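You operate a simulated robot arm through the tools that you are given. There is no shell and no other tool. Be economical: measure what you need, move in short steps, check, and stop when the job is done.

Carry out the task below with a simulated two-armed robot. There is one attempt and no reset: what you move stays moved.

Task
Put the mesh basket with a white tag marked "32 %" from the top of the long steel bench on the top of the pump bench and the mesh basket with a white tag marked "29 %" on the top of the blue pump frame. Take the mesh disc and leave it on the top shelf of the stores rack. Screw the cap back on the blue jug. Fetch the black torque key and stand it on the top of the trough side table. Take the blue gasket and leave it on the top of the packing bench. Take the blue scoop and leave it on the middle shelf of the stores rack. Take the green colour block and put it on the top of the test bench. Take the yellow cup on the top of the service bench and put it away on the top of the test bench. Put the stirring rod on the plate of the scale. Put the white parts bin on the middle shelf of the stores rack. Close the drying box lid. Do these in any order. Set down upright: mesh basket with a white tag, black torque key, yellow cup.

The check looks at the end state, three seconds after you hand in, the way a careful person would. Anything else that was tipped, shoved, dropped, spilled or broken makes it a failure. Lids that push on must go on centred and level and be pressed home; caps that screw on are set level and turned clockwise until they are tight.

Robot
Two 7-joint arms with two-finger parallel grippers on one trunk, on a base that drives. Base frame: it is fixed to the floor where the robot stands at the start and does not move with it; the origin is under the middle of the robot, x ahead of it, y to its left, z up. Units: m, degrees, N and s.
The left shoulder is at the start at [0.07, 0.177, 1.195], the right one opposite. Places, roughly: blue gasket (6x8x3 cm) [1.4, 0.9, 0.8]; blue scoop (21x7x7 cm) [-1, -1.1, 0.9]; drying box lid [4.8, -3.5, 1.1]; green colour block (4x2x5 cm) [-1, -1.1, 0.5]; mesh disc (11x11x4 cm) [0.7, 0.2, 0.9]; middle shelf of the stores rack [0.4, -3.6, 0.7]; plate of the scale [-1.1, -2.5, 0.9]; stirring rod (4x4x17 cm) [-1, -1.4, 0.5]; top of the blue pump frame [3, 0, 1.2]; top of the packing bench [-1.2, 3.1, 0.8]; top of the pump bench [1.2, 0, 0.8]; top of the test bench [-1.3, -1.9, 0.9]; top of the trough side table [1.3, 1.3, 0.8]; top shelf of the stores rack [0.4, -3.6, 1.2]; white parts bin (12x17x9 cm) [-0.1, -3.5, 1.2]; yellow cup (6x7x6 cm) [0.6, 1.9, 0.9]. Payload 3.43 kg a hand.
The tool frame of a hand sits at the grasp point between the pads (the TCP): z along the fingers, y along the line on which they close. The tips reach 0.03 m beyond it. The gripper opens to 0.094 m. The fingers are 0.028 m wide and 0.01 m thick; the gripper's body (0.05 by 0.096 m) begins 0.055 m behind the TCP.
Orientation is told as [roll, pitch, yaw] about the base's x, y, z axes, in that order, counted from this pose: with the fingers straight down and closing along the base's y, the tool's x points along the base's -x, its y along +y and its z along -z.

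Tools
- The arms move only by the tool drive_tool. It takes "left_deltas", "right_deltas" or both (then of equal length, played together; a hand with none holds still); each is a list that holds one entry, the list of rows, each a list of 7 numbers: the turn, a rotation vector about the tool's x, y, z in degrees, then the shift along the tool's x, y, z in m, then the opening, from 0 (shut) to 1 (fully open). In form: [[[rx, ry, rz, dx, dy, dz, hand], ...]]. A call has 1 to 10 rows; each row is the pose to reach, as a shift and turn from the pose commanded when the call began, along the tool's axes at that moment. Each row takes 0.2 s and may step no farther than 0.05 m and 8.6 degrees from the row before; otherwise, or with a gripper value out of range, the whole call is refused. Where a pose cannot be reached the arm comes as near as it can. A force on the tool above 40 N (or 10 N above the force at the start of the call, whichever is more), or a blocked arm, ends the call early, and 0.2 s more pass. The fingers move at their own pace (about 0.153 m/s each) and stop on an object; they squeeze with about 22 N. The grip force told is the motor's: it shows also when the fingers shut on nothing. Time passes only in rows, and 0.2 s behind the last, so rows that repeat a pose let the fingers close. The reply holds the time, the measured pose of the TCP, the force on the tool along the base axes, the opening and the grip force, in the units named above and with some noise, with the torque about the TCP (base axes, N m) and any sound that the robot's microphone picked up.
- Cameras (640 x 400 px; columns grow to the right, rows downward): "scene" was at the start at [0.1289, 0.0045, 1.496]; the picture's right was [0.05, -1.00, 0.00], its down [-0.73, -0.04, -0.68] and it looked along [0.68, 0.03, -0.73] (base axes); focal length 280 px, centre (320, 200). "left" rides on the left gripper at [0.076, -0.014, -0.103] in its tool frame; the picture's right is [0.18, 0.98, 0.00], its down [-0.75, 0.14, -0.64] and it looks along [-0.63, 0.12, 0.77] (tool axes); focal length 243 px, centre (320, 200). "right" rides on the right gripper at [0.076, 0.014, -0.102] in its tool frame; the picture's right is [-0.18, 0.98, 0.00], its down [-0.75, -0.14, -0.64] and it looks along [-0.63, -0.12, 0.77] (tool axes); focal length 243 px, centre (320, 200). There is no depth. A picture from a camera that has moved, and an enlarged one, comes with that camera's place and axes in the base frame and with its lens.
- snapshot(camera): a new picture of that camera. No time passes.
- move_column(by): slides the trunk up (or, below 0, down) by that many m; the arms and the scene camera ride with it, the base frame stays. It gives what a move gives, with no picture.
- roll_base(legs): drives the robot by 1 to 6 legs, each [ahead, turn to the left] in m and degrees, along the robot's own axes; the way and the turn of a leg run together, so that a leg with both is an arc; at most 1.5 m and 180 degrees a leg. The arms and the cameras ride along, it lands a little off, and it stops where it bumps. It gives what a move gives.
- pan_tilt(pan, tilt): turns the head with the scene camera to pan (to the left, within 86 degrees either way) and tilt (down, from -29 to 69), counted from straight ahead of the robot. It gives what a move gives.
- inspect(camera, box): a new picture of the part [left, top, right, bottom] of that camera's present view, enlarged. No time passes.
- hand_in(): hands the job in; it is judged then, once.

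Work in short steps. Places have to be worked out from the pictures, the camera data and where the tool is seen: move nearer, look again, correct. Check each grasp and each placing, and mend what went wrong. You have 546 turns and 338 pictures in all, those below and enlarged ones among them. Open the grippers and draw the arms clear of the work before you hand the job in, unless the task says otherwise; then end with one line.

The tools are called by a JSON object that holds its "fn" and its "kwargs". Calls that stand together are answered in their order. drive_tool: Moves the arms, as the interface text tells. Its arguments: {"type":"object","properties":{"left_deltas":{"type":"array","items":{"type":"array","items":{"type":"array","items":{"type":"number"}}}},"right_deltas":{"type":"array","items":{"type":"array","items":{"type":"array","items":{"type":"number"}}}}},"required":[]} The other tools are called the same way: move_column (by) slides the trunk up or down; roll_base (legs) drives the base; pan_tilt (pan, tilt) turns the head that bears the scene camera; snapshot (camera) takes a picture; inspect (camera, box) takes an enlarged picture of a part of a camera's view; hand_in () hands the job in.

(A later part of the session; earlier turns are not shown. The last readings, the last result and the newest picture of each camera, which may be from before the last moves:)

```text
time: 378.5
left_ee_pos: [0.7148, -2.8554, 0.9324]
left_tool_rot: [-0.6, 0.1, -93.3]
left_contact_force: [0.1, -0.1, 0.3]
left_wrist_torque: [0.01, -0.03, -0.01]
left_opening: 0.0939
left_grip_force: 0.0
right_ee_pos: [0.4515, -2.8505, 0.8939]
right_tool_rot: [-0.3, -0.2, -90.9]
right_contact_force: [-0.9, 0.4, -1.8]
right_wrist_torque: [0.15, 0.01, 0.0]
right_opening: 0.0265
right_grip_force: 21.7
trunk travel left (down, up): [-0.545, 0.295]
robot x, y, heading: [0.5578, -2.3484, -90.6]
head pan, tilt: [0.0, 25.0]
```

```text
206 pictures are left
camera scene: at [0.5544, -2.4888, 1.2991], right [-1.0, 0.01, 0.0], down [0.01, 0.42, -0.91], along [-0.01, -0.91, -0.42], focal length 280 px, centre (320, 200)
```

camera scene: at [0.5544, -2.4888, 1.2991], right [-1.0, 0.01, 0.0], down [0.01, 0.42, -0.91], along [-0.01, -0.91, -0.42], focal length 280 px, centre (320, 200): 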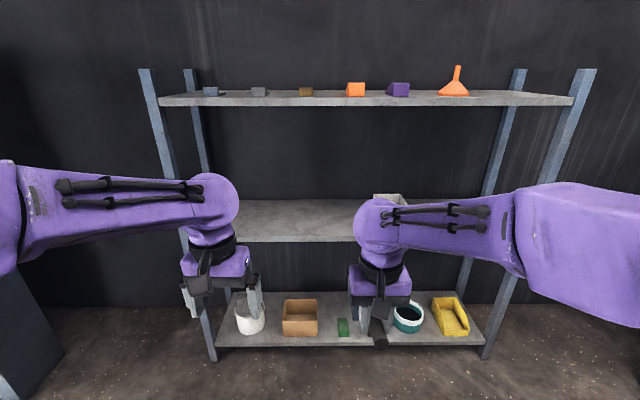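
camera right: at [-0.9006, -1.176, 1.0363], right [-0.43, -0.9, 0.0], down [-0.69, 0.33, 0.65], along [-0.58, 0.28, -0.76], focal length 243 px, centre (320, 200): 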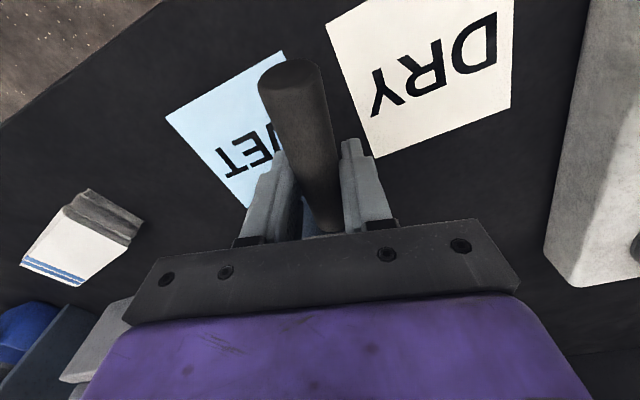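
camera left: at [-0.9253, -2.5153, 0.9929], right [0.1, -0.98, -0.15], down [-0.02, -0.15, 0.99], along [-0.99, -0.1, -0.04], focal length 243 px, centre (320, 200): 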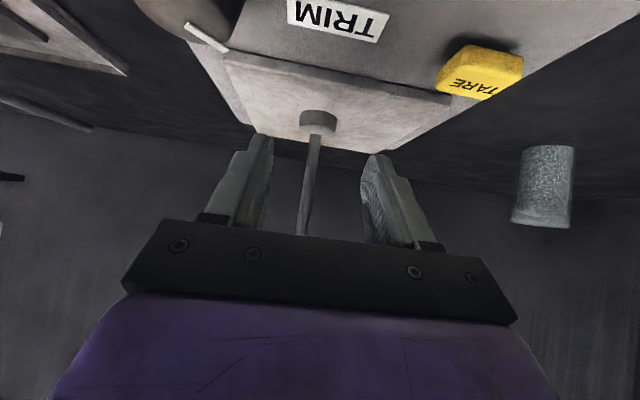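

I retract the left hand, lower a bit more, and drive in.

{"fn": "drive_tool", "kwargs": {"left_deltas": [[[0, 0, 0, 0.04, 0, 0, 1], [0, 0, 0, 0.08, 0.02, 0, 1], [0, 0, 0, 0.12, 0.04, 0, 1], [0, 0, 0, 0.14, 0.06, 0, 1]]]}}

{"fn": "move_column", "kwargs": {"by": -0.09}}

{"fn": "roll_base", "kwargs": {"legs": [[0.4, 0]]}}

{"fn": "snapshot", "kwargs": {"camera": "scene"}}

{"fn": "snapshot", "kwargs": {"camera": "right"}}

```text
time: 379.5
left_ee_pos: [0.7835, -2.7205, 0.931]
left_tool_rot: [-0.6, 0.0, -93.4]
left_contact_force: [0.3, 0.5, 0.0]
left_wrist_torque: [0.02, 0.05, 0.03]
left_opening: 0.0937
left_grip_force: 0.1
right_ee_pos: [0.4537, -2.8508, 0.8946]
right_tool_rot: [-0.4, -0.2, -90.8]
right_contact_force: [-0.5, 1.0, -1.9]
right_wrist_torque: [0.08, -0.02, -0.01]
right_opening: 0.0267
right_grip_force: 22.0
trunk travel left (down, up): [-0.545, 0.295]
robot x, y, heading: [0.556, -2.3465, -91.1]
head pan, tilt: [0.0, 25.0]
```

```text
time: 380.7
left_ee_pos: [0.782, -2.7192, 0.8418]
left_tool_rot: [-0.7, 0.0, -93.4]
left_contact_force: [0.4, 0.4, 0.0]
left_wrist_torque: [-0.01, -0.01, 0.02]
left_opening: 0.0941
left_grip_force: 0.1
right_ee_pos: [0.4525, -2.8515, 0.8042]
right_tool_rot: [-0.3, -0.2, -90.9]
right_contact_force: [-0.2, 0.5, 0.2]
right_wrist_torque: [0.09, -0.02, -0.02]
right_opening: 0.0262
right_grip_force: 21.8
trunk travel left (down, up): [-0.455, 0.385]
robot x, y, heading: [0.5554, -2.3466, -90.8]
head pan, tilt: [0.0, 25.0]
```

```text
time: 383.2
left_ee_pos: [0.7782, -3.1199, 0.8411]
left_tool_rot: [-0.6, 0.0, -93.3]
left_contact_force: [0.2, -0.1, -0.2]
left_wrist_torque: [0.01, -0.01, 0.03]
left_opening: 0.0938
left_grip_force: 0.1
right_ee_pos: [0.4469, -3.251, 0.8041]
right_tool_rot: [-0.3, -0.1, -91.0]
right_contact_force: [0.9, -0.4, -1.1]
right_wrist_torque: [0.11, 0.0, 0.01]
right_opening: 0.026
right_grip_force: 22.2
trunk travel left (down, up): [-0.455, 0.385]
robot x, y, heading: [0.5521, -2.7497, -90.8]
head pan, tilt: [0.0, 25.0]
```

```text
205 pictures are left
camera scene: at [0.5492, -2.8894, 1.2091], right [-1.0, 0.01, 0.0], down [0.01, 0.42, -0.91], along [-0.01, -0.91, -0.42], focal length 280 px, centre (320, 200)
```

scene: 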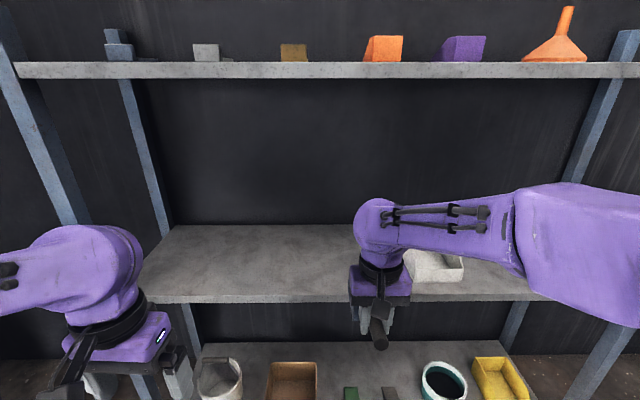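

```text
204 pictures are left
camera right: at [0.4635, -3.1749, 0.906], right [0.98, -0.2, 0.0], down [-0.15, -0.75, 0.64], along [-0.13, -0.63, -0.76], focal length 243 px, centre (320, 200)
```

right: 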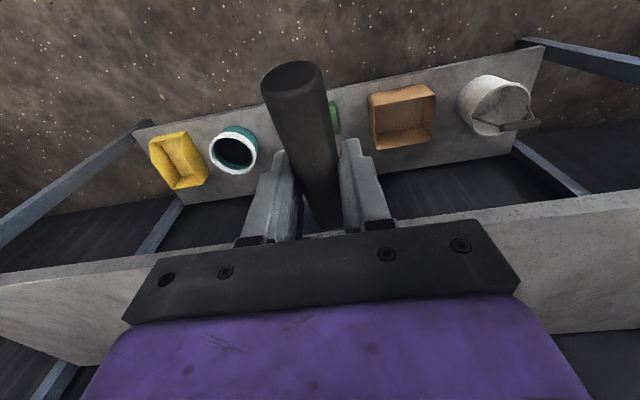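

Scoop attitude unchanged. I drive in the remaining 0.24 m.

{"fn": "roll_base", "kwargs": {"legs": [[0.24, 0]]}}

{"fn": "drive_tool", "kwargs": {"right_deltas": [[[0, 0, 0, 0, 0, 0.01, 0], [0, 0, 0, 0, 0, 0.02, 0], [0, 0, 0, 0, 0, 0.03, 0]]]}}

{"fn": "snapshot", "kwargs": {"camera": "scene"}}

{"fn": "snapshot", "kwargs": {"camera": "left"}}

```text
time: 385.0
left_ee_pos: [0.7716, -3.3616, 0.8421]
left_tool_rot: [-0.7, 0.0, -93.6]
left_contact_force: [-0.2, -0.1, -0.9]
left_wrist_torque: [0.04, 0.01, -0.02]
left_opening: 0.0939
left_grip_force: 0.1
right_ee_pos: [0.4421, -3.4924, 0.8031]
right_tool_rot: [-0.3, -0.1, -91.1]
right_contact_force: [0.0, -0.7, -1.8]
right_wrist_torque: [0.11, 0.02, 0.02]
right_opening: 0.0259
right_grip_force: 21.9
trunk travel left (down, up): [-0.455, 0.385]
robot x, y, heading: [0.549, -2.9858, -91.1]
head pan, tilt: [0.0, 25.0]
```

```text
time: 385.8
left_ee_pos: [0.7725, -3.3606, 0.8413]
left_tool_rot: [-0.5, 0.0, -93.5]
left_contact_force: [0.4, -1.2, 0.0]
left_wrist_torque: [-0.03, 0.04, -0.02]
left_opening: 0.0939
left_grip_force: 0.2
right_ee_pos: [0.4407, -3.4925, 0.7745]
right_tool_rot: [-0.3, -0.4, -91.2]
right_contact_force: [0.0, 0.3, 0.7]
right_wrist_torque: [-0.24, -0.03, 0.03]
right_opening: 0.0261
right_grip_force: 21.9
trunk travel left (down, up): [-0.455, 0.385]
robot x, y, heading: [0.5439, -2.9889, -91.1]
head pan, tilt: [0.0, 25.0]
```

```text
203 pictures are left
camera scene: at [0.5452, -3.129, 1.2093], right [-1.0, 0.02, 0.0], down [0.01, 0.42, -0.91], along [-0.02, -0.91, -0.42], focal length 280 px, centre (320, 200)
```

scene: 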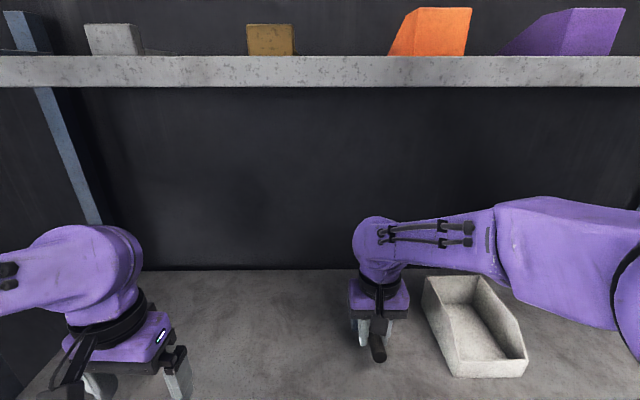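

```text
202 pictures are left
camera left: at [0.7642, -3.2844, 0.944], right [0.99, 0.12, -0.01], down [0.1, -0.76, 0.64], along [0.07, -0.64, -0.77], focal length 243 px, centre (320, 200)
```

left: 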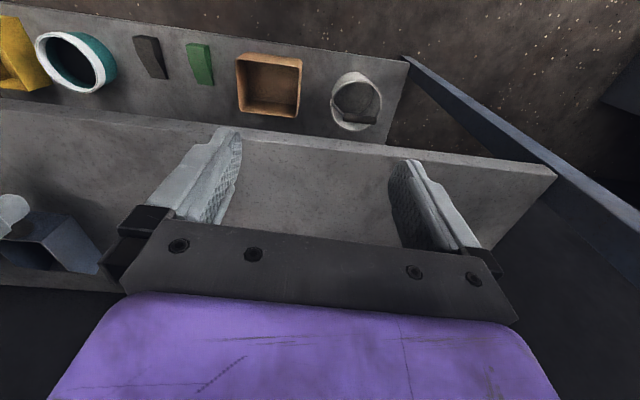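

The box tip is just touching; I lower further so that it settles flat.

{"fn": "drive_tool", "kwargs": {"right_deltas": [[[0, 0, 0, 0, 0, 0.003, 0], [0, 0, 0, 0, 0, 0.006, 0], [0, 0, 0, 0, 0, 0.009, 0], [0, 0, 0, 0, 0, 0.012, 0], [0, 0, 0, 0, 0, 0.015, 0]]]}}

{"fn": "inspect", "kwargs": {"camera": "left", "box": [0, 150, 160, 310]}}

```text
time: 387.0
left_ee_pos: [0.7734, -3.3575, 0.8422]
left_tool_rot: [-0.5, -0.2, -93.6]
left_contact_force: [0.0, -0.1, 0.6]
left_wrist_torque: [-0.03, 0.01, -0.01]
left_opening: 0.0938
left_grip_force: 0.0
right_ee_pos: [0.4425, -3.4895, 0.7605]
right_tool_rot: [-0.2, -0.3, -91.2]
right_contact_force: [0.5, 6.6, 15.8]
right_wrist_torque: [-0.41, 0.02, -0.01]
right_opening: 0.024
right_grip_force: 22.1
trunk travel left (down, up): [-0.455, 0.385]
robot x, y, heading: [0.5515, -2.985, -91.1]
head pan, tilt: [0.0, 25.0]
```

```text
2.50 times, centred on (80, 230) of left
camera zoom: at [0.7645, -3.2823, 0.9446], right [0.99, 0.12, -0.01], down [0.1, -0.76, 0.64], along [0.07, -0.64, -0.77], focal length 606 px, centre (920, 125)
```

zoom: 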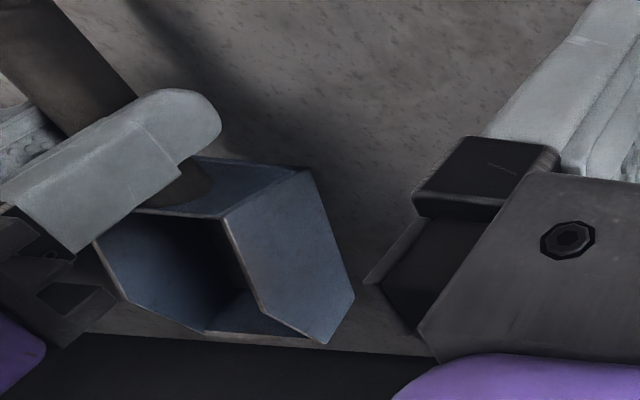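

Resting on the shelf. I open, rise and look.

{"fn": "drive_tool", "kwargs": {"right_deltas": [[[0, 0, 0, 0, 0, -0.002, 0.2], [0, 0, 0, 0, 0, -0.002, 0.5], [0, 0, 0, 0, 0, -0.002, 0.8], [0, 0, 0, 0, 0, -0.002, 0.8], [0, 0, 0, 0, 0, -0.03, 0.8], [0, 0, 0, 0, 0, -0.06, 0.8], [0, 0, 0, 0, 0, -0.1, 0.8]]]}}

{"fn": "roll_base", "kwargs": {"legs": [[-0.5, 0]]}}

{"fn": "snapshot", "kwargs": {"camera": "right"}}

{"fn": "snapshot", "kwargs": {"camera": "scene"}}

```text
time: 388.6
left_ee_pos: [0.7727, -3.3606, 0.8427]
left_tool_rot: [-0.6, 0.0, -93.6]
left_contact_force: [0.1, -0.7, -0.7]
left_wrist_torque: [-0.03, -0.01, -0.01]
left_opening: 0.0936
left_grip_force: 0.1
right_ee_pos: [0.4416, -3.4907, 0.8607]
right_tool_rot: [-0.2, -0.2, -91.1]
right_contact_force: [-0.3, 0.8, 0.5]
right_wrist_torque: [-0.04, -0.02, 0.05]
right_opening: 0.0753
right_grip_force: 0.1
trunk travel left (down, up): [-0.455, 0.385]
robot x, y, heading: [0.5488, -2.9906, -91.0]
head pan, tilt: [0.0, 25.0]
```

```text
time: 391.5
left_ee_pos: [0.7823, -2.8647, 0.8412]
left_tool_rot: [-0.6, 0.0, -93.7]
left_contact_force: [-0.2, 0.4, -0.2]
left_wrist_torque: [-0.02, 0.0, -0.01]
left_opening: 0.094
left_grip_force: 0.1
right_ee_pos: [0.4516, -2.994, 0.8596]
right_tool_rot: [-0.3, -0.1, -91.2]
right_contact_force: [0.2, 0.3, 0.2]
right_wrist_torque: [-0.06, -0.02, 0.0]
right_opening: 0.0751
right_grip_force: 0.0
trunk travel left (down, up): [-0.455, 0.385]
robot x, y, heading: [0.5537, -2.4926, -91.2]
head pan, tilt: [0.0, 25.0]
```

```text
200 pictures are left
camera right: at [0.467, -2.917, 0.9611], right [0.98, -0.21, 0.0], down [-0.15, -0.75, 0.65], along [-0.14, -0.63, -0.76], focal length 243 px, centre (320, 200)
```

right: 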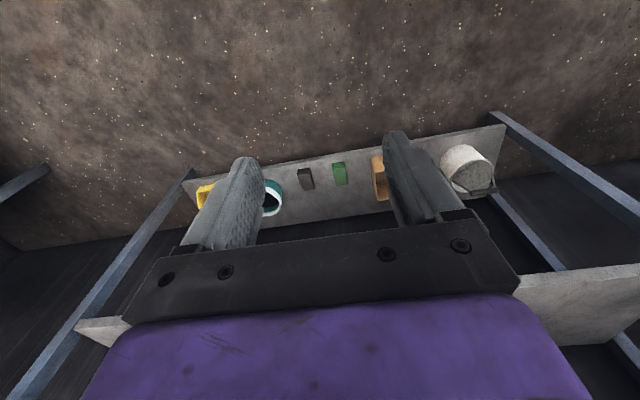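

```text
199 pictures are left
camera scene: at [0.5536, -2.6323, 1.2093], right [-1.0, 0.02, 0.0], down [0.01, 0.42, -0.91], along [-0.02, -0.91, -0.42], focal length 280 px, centre (320, 200)
```

scene: 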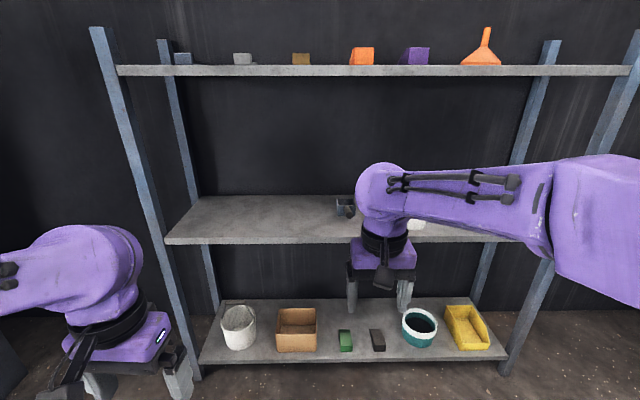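

Scoop is on the middle shelf. Now back to the long bench for the jug cap: drive to about (-0.25, 0.5) facing +x.

{"fn": "move_column", "kwargs": {"by": 0.39}}

{"fn": "roll_base", "kwargs": {"legs": [[0, -143], [1.36, 0], [0, -36], [1.4, 0], [0.55, 0], [0, -90]]}}

{"fn": "pan_tilt", "kwargs": {"pan": 0, "tilt": 40}}

{"fn": "snapshot", "kwargs": {"camera": "scene"}}

```text
time: 395.2
left_ee_pos: [0.781, -2.8658, 1.227]
left_tool_rot: [-0.5, 0.0, -93.8]
left_contact_force: [-0.2, -0.7, 0.1]
left_wrist_torque: [-0.01, -0.01, -0.03]
left_opening: 0.0938
left_grip_force: 0.2
right_ee_pos: [0.4497, -2.9937, 1.2445]
right_tool_rot: [-0.2, -0.2, -91.3]
right_contact_force: [0.1, 0.0, -1.0]
right_wrist_torque: [0.02, 0.01, 0.03]
right_opening: 0.0754
right_grip_force: 0.2
right hand out of reach, approached as far as the arm can: row 1
trunk travel left (down, up): [-0.84, 0.0]
robot x, y, heading: [0.5583, -2.4931, -90.8]
head pan, tilt: [0.0, 25.0]
```

```text
time: 422.7
left_ee_pos: [0.1478, 0.7683, 1.2262]
left_tool_rot: [-0.6, 0.1, -3.3]
left_contact_force: [-0.3, 0.7, -0.2]
left_wrist_torque: [0.02, 0.01, -0.03]
left_opening: 0.094
left_grip_force: 0.1
right_ee_pos: [0.2789, 0.4388, 1.2452]
right_tool_rot: [-0.2, -0.2, -0.9]
right_contact_force: [-0.1, 0.0, -0.1]
right_wrist_torque: [-0.01, 0.02, -0.01]
right_opening: 0.0749
right_grip_force: 0.1
trunk travel left (down, up): [-0.84, 0.0]
robot x, y, heading: [-0.2258, 0.5406, -0.7]
head pan, tilt: [0.0, 25.0]
```

```text
time: 423.5
left_ee_pos: [0.1469, 0.768, 1.2266]
left_tool_rot: [-0.6, 0.1, -3.3]
left_contact_force: [-0.7, -0.3, -0.1]
left_wrist_torque: [0.0, 0.01, 0.01]
left_opening: 0.0939
left_grip_force: 0.1
right_ee_pos: [0.278, 0.4394, 1.244]
right_tool_rot: [-0.2, -0.2, -0.9]
right_contact_force: [0.3, -0.2, 0.6]
right_wrist_torque: [0.0, -0.01, 0.02]
right_opening: 0.0752
right_grip_force: 0.1
trunk travel left (down, up): [-0.84, 0.0]
robot x, y, heading: [-0.2278, 0.5454, -0.4]
head pan, tilt: [0.0, 40.0]
```

```text
198 pictures are left
camera scene: at [-0.0912, 0.541, 1.571], right [-0.01, -1.0, 0.0], down [-0.64, 0.01, -0.77], along [0.77, -0.01, -0.64], focal length 280 px, centre (320, 200)
```

scene: 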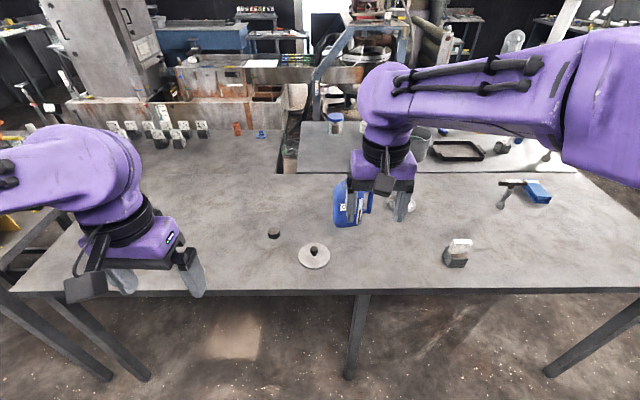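

I move closer and zoom on the jug and the dark cap.

{"fn": "roll_base", "kwargs": {"legs": [[0.16, 0]]}}

{"fn": "inspect", "kwargs": {"camera": "scene", "box": [200, 150, 440, 310]}}

{"fn": "snapshot", "kwargs": {"camera": "right"}}

{"fn": "snapshot", "kwargs": {"camera": "left"}}

```text
time: 424.9
left_ee_pos: [0.3032, 0.7656, 1.2285]
left_tool_rot: [-0.5, -0.2, -3.3]
left_contact_force: [0.2, -0.1, 1.0]
left_wrist_torque: [-0.03, -0.03, 0.04]
left_opening: 0.0942
left_grip_force: 0.0
right_ee_pos: [0.4349, 0.4369, 1.2456]
right_tool_rot: [-0.4, -0.3, -0.9]
right_contact_force: [-0.3, 0.4, 0.3]
right_wrist_torque: [0.0, -0.03, 0.01]
right_opening: 0.0754
right_grip_force: 0.1
trunk travel left (down, up): [-0.84, 0.0]
robot x, y, heading: [-0.0659, 0.5433, -0.7]
head pan, tilt: [0.0, 40.0]
```

```text
2.50 times, centred on (320, 230) of scene
camera zoom: at [0.0636, 0.5393, 1.5713], right [-0.01, -1.0, 0.0], down [-0.64, 0.01, -0.77], along [0.77, -0.01, -0.64], focal length 699 px, centre (320, 125)
```

zoom: 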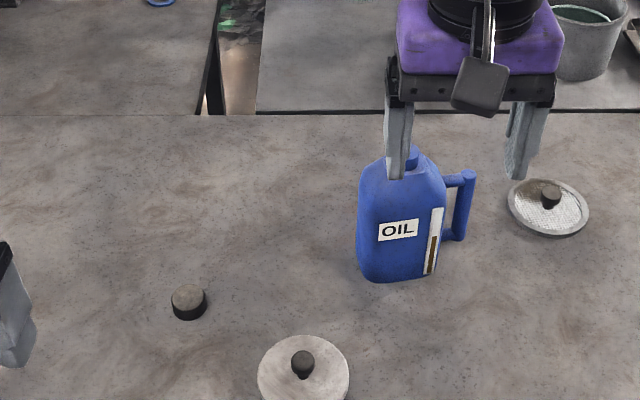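

```text
196 pictures are left
camera right: at [0.358, 0.4533, 1.347], right [0.2, 0.98, 0.0], down [0.75, -0.15, 0.65], along [0.63, -0.13, -0.76], focal length 243 px, centre (320, 200)
```

right: 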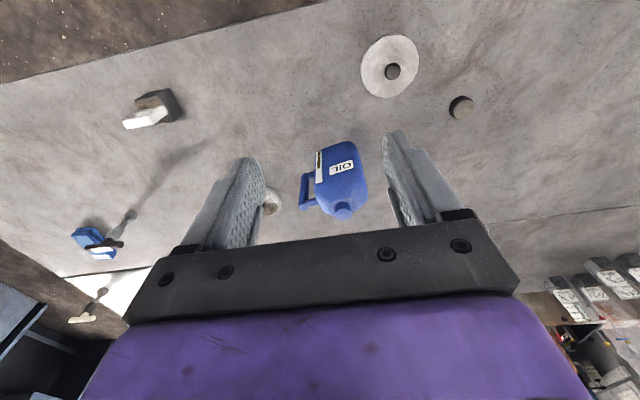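

```text
195 pictures are left
camera left: at [0.2256, 0.7568, 1.3297], right [-0.13, 0.99, -0.01], down [0.76, 0.1, 0.64], along [0.64, 0.07, -0.77], focal length 243 px, centre (320, 200)
```

left: 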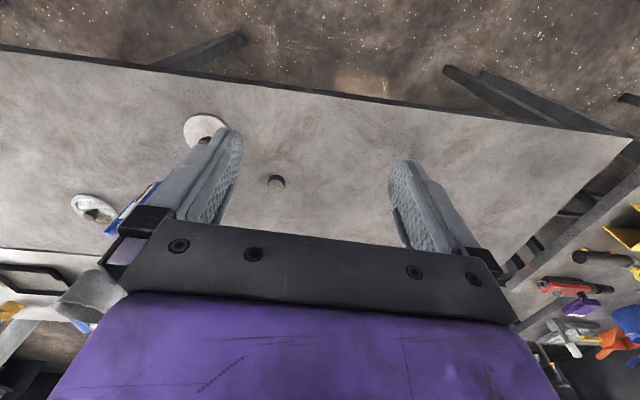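

Cap (Ø≈4 cm) at about (0.576,0.692); jug neck at about (0.685,0.43,1.0). I reposition the base to y≈0.38, x≈0.05 so both arms can work there.

{"fn": "roll_base", "kwargs": {"legs": [[-0.15, 0], [0, -89.3], [0.17, 0], [0, 90], [0.25, 0]]}}

{"fn": "snapshot", "kwargs": {"camera": "scene"}}

{"fn": "snapshot", "kwargs": {"camera": "right"}}

```text
time: 436.4
left_ee_pos: [0.4068, 0.6038, 1.2273]
left_tool_rot: [-0.6, -0.1, -2.4]
left_contact_force: [0.2, -1.1, -1.2]
left_wrist_torque: [-0.01, -0.02, -0.02]
left_opening: 0.0939
left_grip_force: 0.0
right_ee_pos: [0.5429, 0.2776, 1.2452]
right_tool_rot: [-0.2, -0.3, 0.1]
right_contact_force: [0.4, 0.1, -0.4]
right_wrist_torque: [0.0, -0.03, 0.0]
right_opening: 0.0753
right_grip_force: 0.0
trunk travel left (down, up): [-0.84, 0.0]
robot x, y, heading: [0.0369, 0.3761, 0.2]
head pan, tilt: [0.0, 40.0]
```

```text
194 pictures are left
camera scene: at [0.1705, 0.3741, 1.5712], right [0.0, -1.0, 0.0], down [-0.64, 0.0, -0.77], along [0.77, 0.0, -0.64], focal length 280 px, centre (320, 200)
```

scene: 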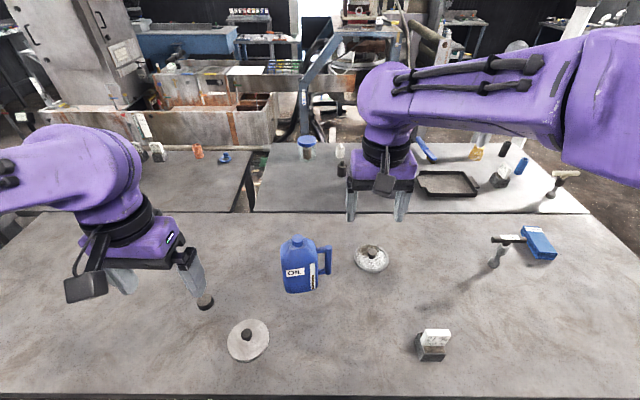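

```text
193 pictures are left
camera right: at [0.466, 0.2927, 1.3467], right [0.18, 0.98, 0.0], down [0.75, -0.14, 0.65], along [0.63, -0.12, -0.76], focal length 243 px, centre (320, 200)
```

right: 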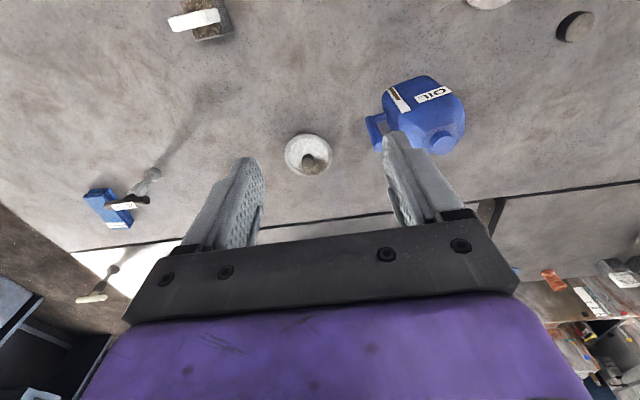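

I move the left hand above the cap and turn it counter-clockwise for later screwing range.

{"fn": "drive_tool", "kwargs": {"left_deltas": [[[0, 0, -8, -0.03, 0.01, 0.01, 0.8], [0, 0, -16, -0.06, 0.025, 0.02, 0.8], [0, 0, -24, -0.09, 0.04, 0.04, 0.8], [0, 0, -32, -0.12, 0.055, 0.06, 0.8], [0, 0, -40, -0.15, 0.07, 0.08, 0.8], [0, 0, -48, -0.172, 0.082, 0.1, 0.8], [0, 0, -56, -0.172, 0.082, 0.13, 0.8], [0, 0, -64, -0.172, 0.082, 0.16, 0.8], [0, 0, -72, -0.172, 0.082, 0.18, 0.8], [0, 0, -80, -0.172, 0.082, 0.2, 0.8]]]}}

{"fn": "snapshot", "kwargs": {"camera": "left"}}

```text
time: 438.6
left_ee_pos: [0.5828, 0.6761, 1.0265]
left_tool_rot: [-0.1, 0.5, 77.7]
left_contact_force: [-0.5, 0.6, 0.0]
left_wrist_torque: [0.02, 0.01, 0.03]
left_opening: 0.0754
left_grip_force: 0.1
right_ee_pos: [0.5444, 0.2783, 1.2429]
right_tool_rot: [-0.3, -0.3, 0.0]
right_contact_force: [0.2, -0.9, -1.0]
right_wrist_torque: [0.0, -0.02, 0.0]
right_opening: 0.0751
right_grip_force: 0.1
trunk travel left (down, up): [-0.84, 0.0]
robot x, y, heading: [0.0363, 0.3742, 0.2]
head pan, tilt: [0.0, 40.0]
```

```text
192 pictures are left
camera left: at [0.581, 0.6004, 1.1282], right [-1.0, 0.03, 0.0], down [0.02, 0.77, 0.63], along [0.02, 0.63, -0.77], focal length 243 px, centre (320, 200)
```

left: 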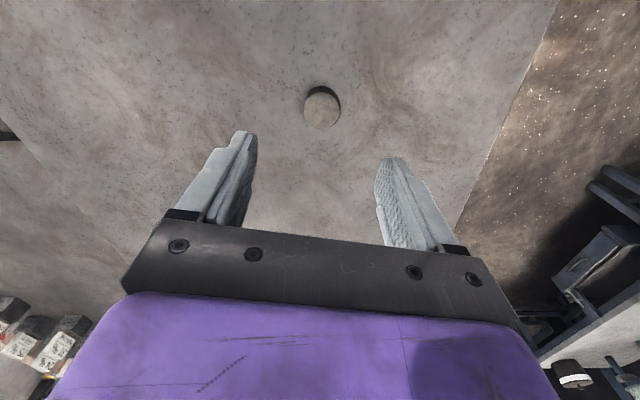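

Cap at (0.582,0.686), Ø≈3.7 cm. I centre, descend to z 0.890 and close.

{"fn": "drive_tool", "kwargs": {"left_deltas": [[[0, 0, 0, -0.0098, 0.002, 0.03, 0.7], [0, 0, 0, -0.0098, 0.002, 0.07, 0.7], [0, 0, 0, -0.0098, 0.002, 0.11, 0.7], [0, 0, 0, -0.0098, 0.002, 0.1365, 0.7], [0, 0, 0, -0.0098, 0.002, 0.1365, 0], [0, 0, 0, -0.0098, 0.002, 0.1365, 0], [0, 0, 0, -0.0098, 0.002, 0.1365, 0], [0, 0, 0, -0.0098, 0.002, 0.1365, 0]]]}}

{"fn": "snapshot", "kwargs": {"camera": "left"}}

```text
time: 440.4
left_ee_pos: [0.5819, 0.6857, 0.8888]
left_tool_rot: [-0.2, 0.6, 77.6]
left_contact_force: [0.0, 0.5, 0.0]
left_wrist_torque: [-0.02, 0.01, 0.01]
left_opening: 0.0438
left_grip_force: 22.4
right_ee_pos: [0.5436, 0.2771, 1.2442]
right_tool_rot: [-0.2, -0.2, 0.0]
right_contact_force: [0.1, -0.4, 0.0]
right_wrist_torque: [-0.04, 0.01, 0.01]
right_opening: 0.0752
right_grip_force: 0.0
trunk travel left (down, up): [-0.84, 0.0]
robot x, y, heading: [0.037, 0.3749, -0.0]
head pan, tilt: [0.0, 40.0]
```

```text
191 pictures are left
camera left: at [0.58, 0.6089, 0.9914], right [-1.0, 0.03, 0.0], down [0.02, 0.77, 0.63], along [0.02, 0.63, -0.77], focal length 243 px, centre (320, 200)
```

left: 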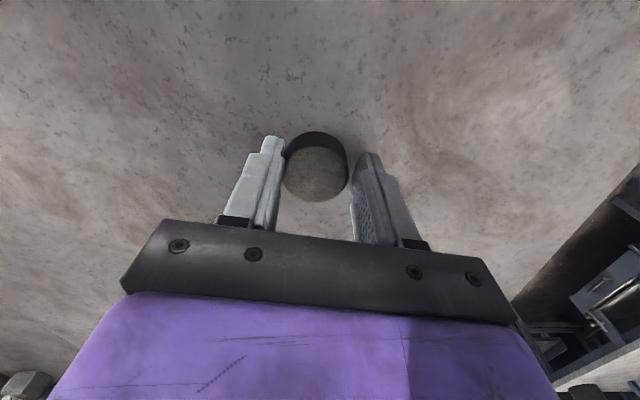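

Cap gripped (4.4 cm). I lift it clear and look at the jug neck from the right camera and scene.

{"fn": "drive_tool", "kwargs": {"left_deltas": [[[0, 0, 0, 0, 0, -0.006, 0], [0, 0, 0, 0, 0, -0.02, 0], [0, 0, 0, 0, 0, -0.05, 0], [0, 0, 0, 0, 0, -0.09, 0], [0, 0, 0, 0, 0, -0.13, 0], [0, 0, 0, 0, 0, -0.17, 0], [0, 0, 0, 0, 0, -0.21, 0], [0, 0, 0, 0, 0, -0.25, 0]]]}}

{"fn": "inspect", "kwargs": {"camera": "scene", "box": [230, 200, 390, 310]}}

{"fn": "inspect", "kwargs": {"camera": "right", "box": [340, 50, 500, 180]}}

```text
time: 442.2
left_ee_pos: [0.5814, 0.6887, 1.1391]
left_tool_rot: [-0.2, 0.7, 77.6]
left_contact_force: [0.9, -0.6, -1.4]
left_wrist_torque: [0.02, 0.0, 0.02]
left_opening: 0.0438
left_grip_force: 21.9
right_ee_pos: [0.5423, 0.2769, 1.2448]
right_tool_rot: [-0.2, -0.2, 0.0]
right_contact_force: [0.0, 0.1, 0.4]
right_wrist_torque: [0.01, -0.01, -0.01]
right_opening: 0.0752
right_grip_force: 0.1
trunk travel left (down, up): [-0.84, 0.0]
robot x, y, heading: [0.0395, 0.3728, 0.0]
head pan, tilt: [0.0, 40.0]
```

```text
3.64 times, centred on (310, 255) of scene
camera zoom: at [0.1715, 0.3734, 1.571], right [0.0, -1.0, 0.0], down [-0.64, 0.0, -0.77], along [0.77, 0.0, -0.64], focal length 1017 px, centre (356, 0)
```

zoom: 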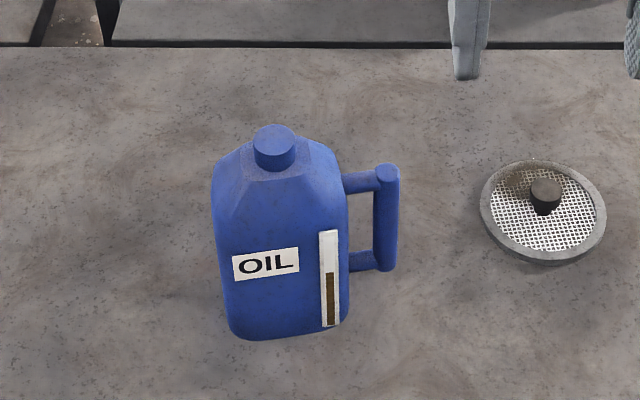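

```text
3.08 times, centred on (420, 115) of right
camera zoom: at [0.4668, 0.2922, 1.3463], right [0.18, 0.98, 0.0], down [0.75, -0.14, 0.65], along [0.63, -0.12, -0.76], focal length 746 px, centre (12, 462)
```

zoom: 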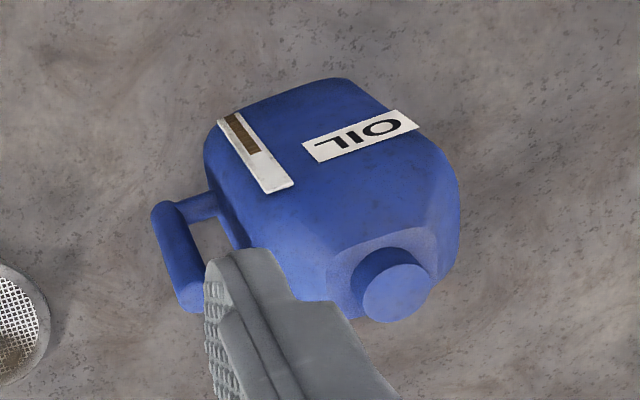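

Neck top is triangulated precisely at (0.6475,0.429,1.050), Ø3 cm. I check how the cap sits in the fingers.

{"fn": "inspect", "kwargs": {"camera": "left", "box": [240, 110, 400, 230]}}

```text
3.33 times, centred on (320, 170) of left
camera zoom: at [0.5792, 0.6117, 1.2431], right [-1.0, 0.03, 0.0], down [0.02, 0.77, 0.63], along [0.02, 0.63, -0.77], focal length 809 px, centre (320, 300)
```

zoom: 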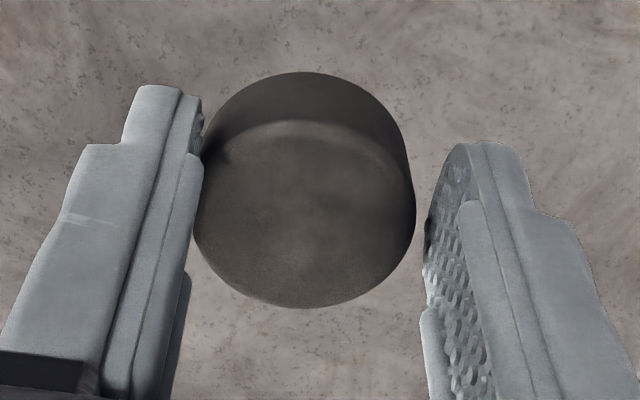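

Cap is centred in the grip. I move the right hand aside and bring the cap above the neck.

{"fn": "drive_tool", "kwargs": {"right_deltas": [[[0, 0, 0, 0.0, -0.03, 0, 0.8], [0, 0, 0, 0.0, -0.07, 0, 0.8], [0, 0, 0, 0.0, -0.11, 0, 0.8], [0, 0, 0, 0.0, -0.14, 0, 0.8], [0, 0, 0, 0.0, -0.14, 0, 0.8], [0, 0, 0, 0.0, -0.14, 0, 0.8], [0, 0, 0, 0.0, -0.14, 0, 0.8], [0, 0, 0, 0.0, -0.14, 0, 0.8]]], "left_deltas": [[[0, 0, 0, 0.02, -0.01, 0, 0], [0, 0, 0, 0.05, -0.025, 0, 0], [0, 0, 0, 0.085, -0.042, 0, 0], [0, 0, 0, 0.12, -0.059, 0, 0], [0, 0, 0, 0.155, -0.076, 0, 0], [0, 0, 0, 0.19, -0.093, 0, 0], [0, 0, 0, 0.222, -0.109, 0, 0], [0, 0, 0, 0.2397, -0.1178, 0, 0]]]}}

{"fn": "snapshot", "kwargs": {"camera": "left"}}

{"fn": "inspect", "kwargs": {"camera": "scene", "box": [230, 170, 390, 310]}}

```text
time: 444.0
left_ee_pos: [0.6473, 0.4275, 1.1412]
left_tool_rot: [-0.1, 0.6, 77.6]
left_contact_force: [0.0, 0.3, 0.8]
left_wrist_torque: [-0.01, 0.0, 0.01]
left_opening: 0.0437
left_grip_force: 22.0
right_ee_pos: [0.5437, 0.135, 1.2449]
right_tool_rot: [-0.4, -0.1, 0.1]
right_contact_force: [0.0, -0.7, 0.2]
right_wrist_torque: [0.0, 0.03, 0.04]
right_opening: 0.0752
right_grip_force: 0.0
trunk travel left (down, up): [-0.84, 0.0]
robot x, y, heading: [0.0369, 0.3725, 0.2]
head pan, tilt: [0.0, 40.0]
```

```text
187 pictures are left
camera left: at [0.6447, 0.3508, 1.244], right [-1.0, 0.03, 0.0], down [0.02, 0.77, 0.63], along [0.02, 0.63, -0.77], focal length 243 px, centre (320, 200)
```

left: 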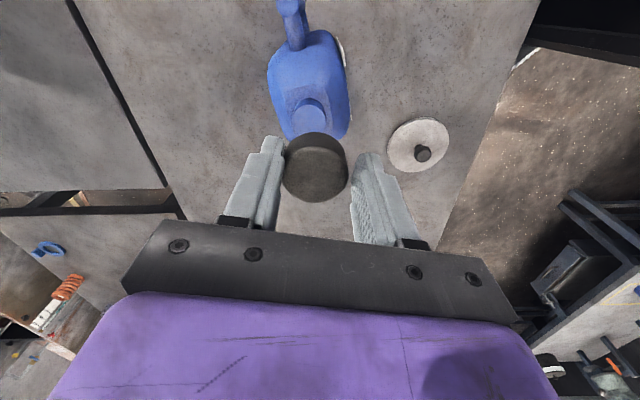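

```text
2.86 times, centred on (310, 240) of scene
camera zoom: at [0.1733, 0.3732, 1.5709], right [0.0, -1.0, 0.0], down [-0.64, 0.0, -0.77], along [0.77, 0.0, -0.64], focal length 799 px, centre (349, 86)
```

zoom: 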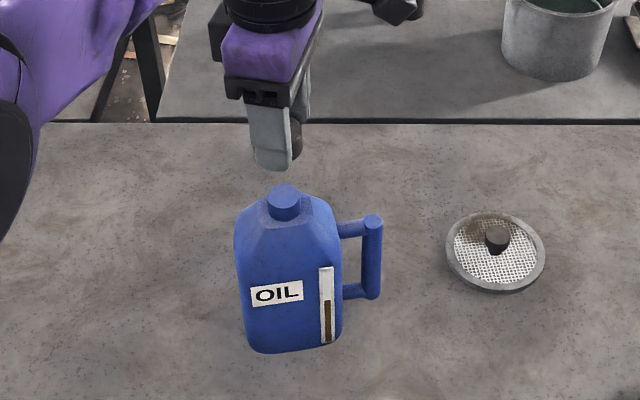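

Estimates of neck x differ by ~8 mm; I zoom in more to refine.

{"fn": "inspect", "kwargs": {"camera": "left", "box": [270, 70, 350, 150]}}

{"fn": "inspect", "kwargs": {"camera": "scene", "box": [275, 190, 335, 235]}}

{"fn": "snapshot", "kwargs": {"camera": "right"}}

```text
5.00 times, centred on (310, 110) of left
camera zoom: at [0.6447, 0.3508, 1.244], right [-1.0, 0.03, 0.0], down [0.02, 0.77, 0.63], along [0.02, 0.63, -0.77], focal length 1213 px, centre (370, 650)
```

zoom: 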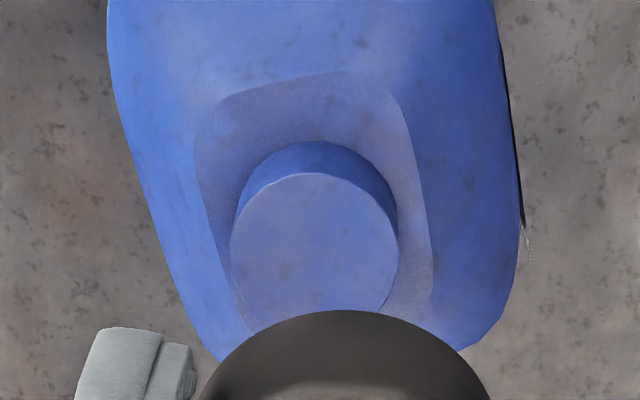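

```text
8.89 times, centred on (305, 212) of scene
camera zoom: at [0.1733, 0.3732, 1.5709], right [0.0, -1.0, 0.0], down [-0.64, 0.0, -0.77], along [0.77, 0.0, -0.64], focal length 2486 px, centre (453, 89)
```

zoom: 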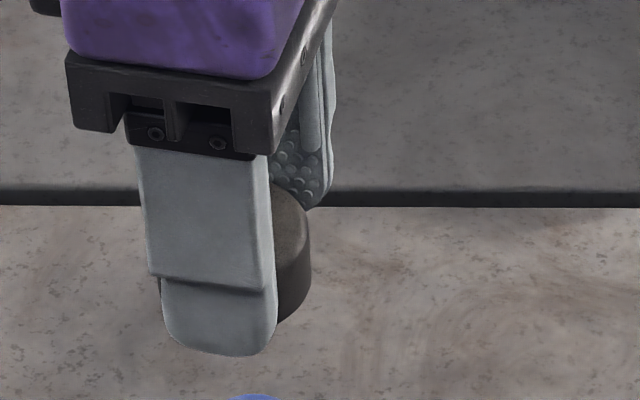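

```text
183 pictures are left
camera right: at [0.4681, 0.1514, 1.3465], right [0.18, 0.98, 0.0], down [0.75, -0.14, 0.64], along [0.63, -0.12, -0.76], focal length 243 px, centre (320, 200)
```

right: 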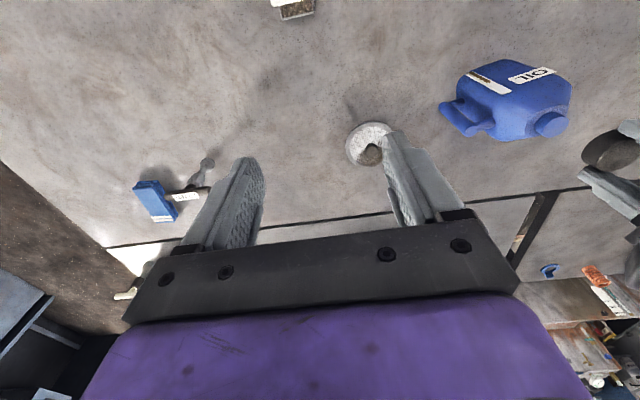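

Relative to the gripper, the neck is 7–9 mm further in +x. I correct and lower to just above the neck.

{"fn": "drive_tool", "kwargs": {"left_deltas": [[[0, 0, 0, -0.0015, -0.0068, 0.01, 0], [0, 0, 0, -0.0015, -0.0068, 0.025, 0], [0, 0, 0, -0.0015, -0.0068, 0.045, 0]]]}}

{"fn": "inspect", "kwargs": {"camera": "scene", "box": [265, 190, 345, 250]}}

{"fn": "inspect", "kwargs": {"camera": "right", "box": [500, 80, 640, 180]}}

```text
time: 444.8
left_ee_pos: [0.6539, 0.4281, 1.0953]
left_tool_rot: [-0.1, 0.6, 77.6]
left_contact_force: [-0.2, -0.3, -0.4]
left_wrist_torque: [-0.02, 0.0, 0.01]
left_opening: 0.044
left_grip_force: 22.0
right_ee_pos: [0.5456, 0.1372, 1.2458]
right_tool_rot: [-0.3, -0.1, 0.0]
right_contact_force: [0.7, -0.1, 1.0]
right_wrist_torque: [0.03, 0.04, 0.0]
right_opening: 0.0751
right_grip_force: 0.0
trunk travel left (down, up): [-0.84, 0.0]
robot x, y, heading: [0.0405, 0.3747, 0.3]
head pan, tilt: [0.0, 40.0]
```

```text
6.67 times, centred on (305, 220) of scene
camera zoom: at [0.1731, 0.3739, 1.5709], right [0.0, -1.0, 0.0], down [-0.64, 0.0, -0.77], along [0.77, 0.0, -0.64], focal length 1865 px, centre (420, 67)
```

zoom: 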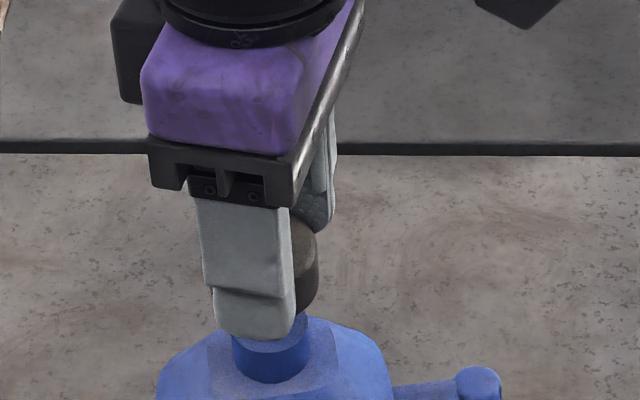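

```text
4.00 times, centred on (570, 130) of right
camera zoom: at [0.468, 0.1521, 1.3467], right [0.18, 0.98, -0.01], down [0.75, -0.14, 0.65], along [0.63, -0.12, -0.76], focal length 970 px, centre (-680, 480)
```

zoom: 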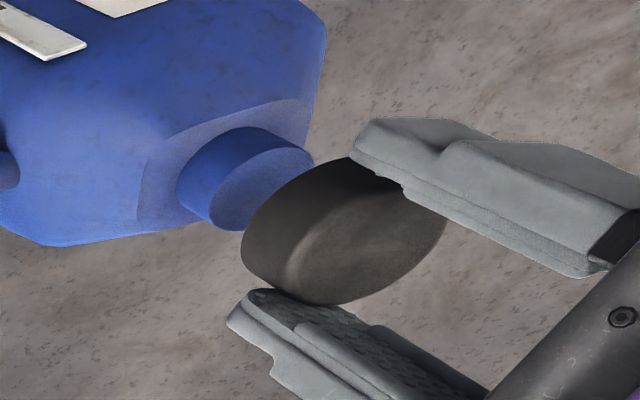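

Axes look aligned; a 2 mm y-correction. I lower until the cap meets the neck.

{"fn": "drive_tool", "kwargs": {"left_deltas": [[[0, 0, 0, 0.002, 0, 0.005, 0], [0, 0, 0, 0.002, 0, 0.01, 0], [0, 0, 0, 0.002, 0, 0.014, 0], [0, 0, 0, 0.002, 0, 0.017, 0], [0, 0, 0, 0.002, 0, 0.02, 0], [0, 0, 0, 0.002, 0, 0.023, 0], [0, 0, 0, 0.002, 0, 0.026, 0]]]}}

{"fn": "inspect", "kwargs": {"camera": "right", "box": [500, 80, 640, 180]}}

{"fn": "inspect", "kwargs": {"camera": "scene", "box": [265, 190, 345, 250]}}

```text
time: 446.4
left_ee_pos: [0.6529, 0.4266, 1.072]
left_tool_rot: [-0.1, 0.6, 77.6]
left_contact_force: [-0.1, 0.5, -0.9]
left_wrist_torque: [0.01, -0.04, -0.02]
left_opening: 0.0436
left_grip_force: 22.0
right_ee_pos: [0.5439, 0.137, 1.2449]
right_tool_rot: [-0.3, -0.2, 0.1]
right_contact_force: [0.8, 0.0, 0.1]
right_wrist_torque: [0.0, 0.04, 0.01]
right_opening: 0.0749
right_grip_force: 0.1
trunk travel left (down, up): [-0.84, 0.0]
robot x, y, heading: [0.0378, 0.3702, -0.1]
head pan, tilt: [0.0, 40.0]
```

```text
4.00 times, centred on (570, 130) of right
camera zoom: at [0.4679, 0.1521, 1.3467], right [0.18, 0.98, 0.0], down [0.75, -0.14, 0.65], along [0.63, -0.12, -0.76], focal length 970 px, centre (-680, 480)
```

zoom: 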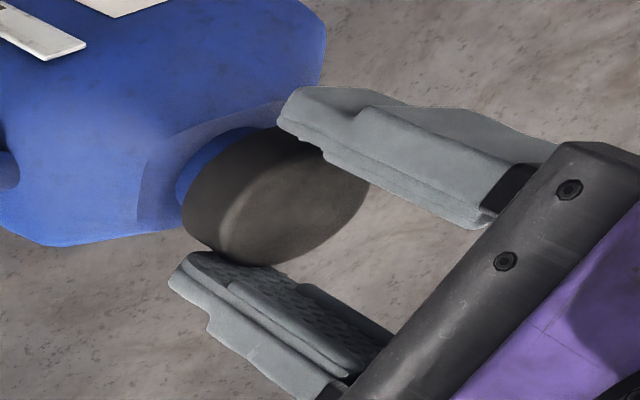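

```text
6.67 times, centred on (305, 220) of scene
camera zoom: at [0.173, 0.3739, 1.5709], right [0.0, -1.0, 0.0], down [-0.64, 0.0, -0.77], along [0.77, 0.0, -0.64], focal length 1865 px, centre (420, 67)
```

zoom: 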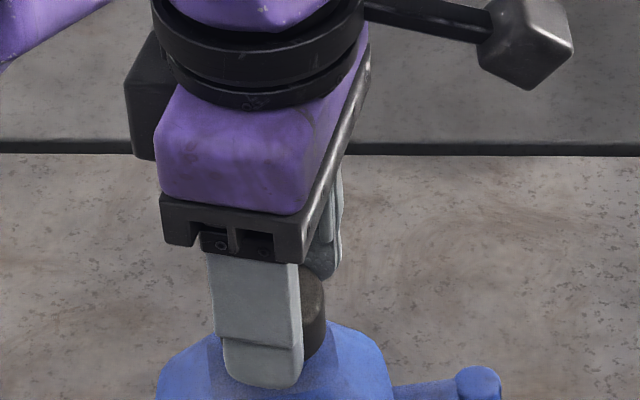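

No contact yet; I continue down in 2–3 mm steps.

{"fn": "drive_tool", "kwargs": {"left_deltas": [[[0, 0, 0, 0, 0, 0.003, 0], [0, 0, 0, 0, 0, 0.006, 0], [0, 0, 0, 0, 0, 0.009, 0], [0, 0, 0, 0, 0, 0.012, 0], [0, 0, 0, 0, 0, 0.015, 0]]]}}

{"fn": "inspect", "kwargs": {"camera": "right", "box": [500, 80, 640, 180]}}

```text
time: 447.6
left_ee_pos: [0.6531, 0.4251, 1.0587]
left_tool_rot: [-0.6, 0.5, 77.5]
left_contact_force: [4.4, 2.0, 20.7]
left_wrist_torque: [0.22, 0.05, -0.02]
left_opening: 0.0436
left_grip_force: 22.0
right_ee_pos: [0.5419, 0.1367, 1.246]
right_tool_rot: [-0.3, -0.3, 0.1]
right_contact_force: [0.3, 1.0, -0.9]
right_wrist_torque: [0.03, -0.02, 0.01]
right_opening: 0.0752
right_grip_force: 0.0
trunk travel left (down, up): [-0.84, 0.0]
robot x, y, heading: [0.0393, 0.3729, 0.2]
head pan, tilt: [0.0, 40.0]
```

```text
4.00 times, centred on (570, 130) of right
camera zoom: at [0.4653, 0.1522, 1.348], right [0.18, 0.98, 0.0], down [0.75, -0.14, 0.65], along [0.64, -0.12, -0.76], focal length 970 px, centre (-680, 480)
```

zoom: 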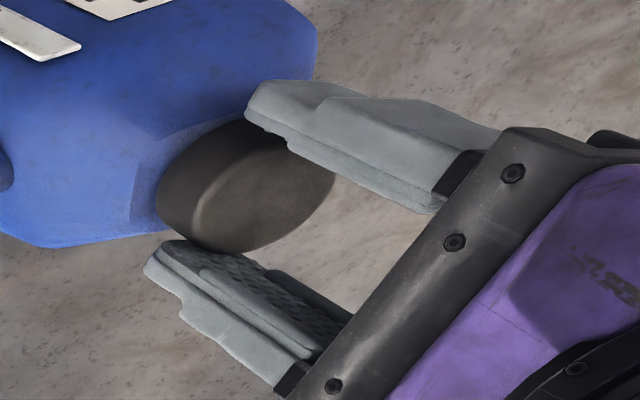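

The cap is over the neck and in contact. I turn clockwise 64° with slight down pressure and watch the torque.

{"fn": "drive_tool", "kwargs": {"left_deltas": [[[0, 0, 8, 0, 0, -0.001, 0], [0, 0, 16, 0, 0, -0.001, 0], [0, 0, 24, 0, 0, -0.0005, 0], [0, 0, 32, 0, 0, 0, 0], [0, 0, 40, 0, 0, 0, 0], [0, 0, 48, 0, 0, 0.0005, 0], [0, 0, 56, 0, 0, 0.0005, 0], [0, 0, 64, 0, 0, 0.001, 0]]]}}

{"fn": "inspect", "kwargs": {"camera": "scene", "box": [230, 170, 390, 310]}}

```text
time: 449.4
left_ee_pos: [0.6498, 0.426, 1.0555]
left_tool_rot: [-0.8, 0.0, 13.3]
left_contact_force: [4.0, 7.6, 22.7]
left_wrist_torque: [0.45, -0.11, 0.03]
left_opening: 0.0432
left_grip_force: 21.9
right_ee_pos: [0.5414, 0.137, 1.2461]
right_tool_rot: [-0.4, -0.3, 0.1]
right_contact_force: [0.2, 0.5, 0.1]
right_wrist_torque: [-0.03, 0.03, 0.0]
right_opening: 0.0751
right_grip_force: 0.0
trunk travel left (down, up): [-0.84, 0.0]
robot x, y, heading: [0.0356, 0.3756, 0.2]
head pan, tilt: [0.0, 40.0]
```

```text
2.86 times, centred on (310, 240) of scene
camera zoom: at [0.1696, 0.3749, 1.5713], right [0.0, -1.0, 0.0], down [-0.64, 0.0, -0.77], along [0.77, 0.0, -0.64], focal length 799 px, centre (349, 86)
```

zoom: 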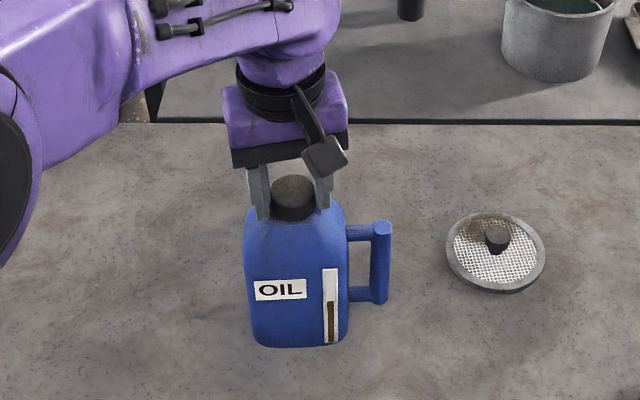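

Cap sits level. I keep turning clockwise another 72° and compare the jug's attitude.

{"fn": "drive_tool", "kwargs": {"left_deltas": [[[0, 0, 8, 0, 0, 0, 0], [0, 0, 16, 0, 0, 0, 0], [0, 0, 24, 0, 0, 0, 0], [0, 0, 32, 0, 0, 0, 0], [0, 0, 40, 0, 0, 0, 0], [0, 0, 48, 0, 0, 0, 0], [0, 0, 56, 0, 0, 0, 0], [0, 0, 64, 0, 0, 0, 0], [0, 0, 72, 0, 0, 0, 0]]]}}

{"fn": "inspect", "kwargs": {"camera": "scene", "box": [230, 170, 390, 310]}}

```text
time: 451.4
left_ee_pos: [0.6514, 0.424, 1.0552]
left_tool_rot: [-0.3, -0.5, -58.6]
left_contact_force: [2.2, -0.5, 8.2]
left_wrist_torque: [0.08, 0.02, 0.01]
left_opening: 0.0432
left_grip_force: 21.8
right_ee_pos: [0.5427, 0.1362, 1.2456]
right_tool_rot: [-0.3, -0.2, 0.0]
right_contact_force: [-0.2, -0.5, 0.2]
right_wrist_torque: [-0.02, -0.03, -0.02]
right_opening: 0.0753
right_grip_force: 0.1
trunk travel left (down, up): [-0.84, 0.0]
robot x, y, heading: [0.0374, 0.373, 0.1]
head pan, tilt: [0.0, 40.0]
```

```text
2.86 times, centred on (310, 240) of scene
camera zoom: at [0.1716, 0.3728, 1.571], right [0.0, -1.0, 0.0], down [-0.64, 0.0, -0.77], along [0.77, 0.0, -0.64], focal length 799 px, centre (349, 86)
```

zoom: 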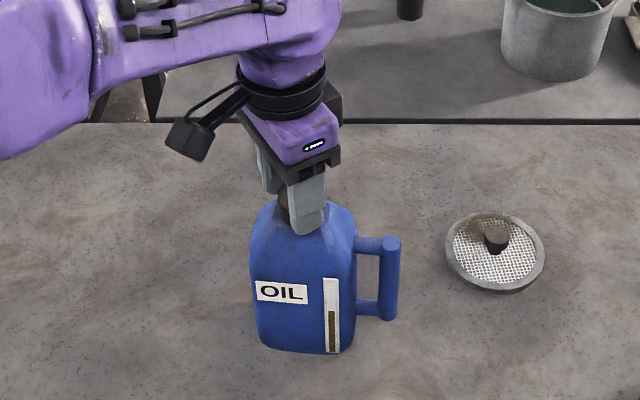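

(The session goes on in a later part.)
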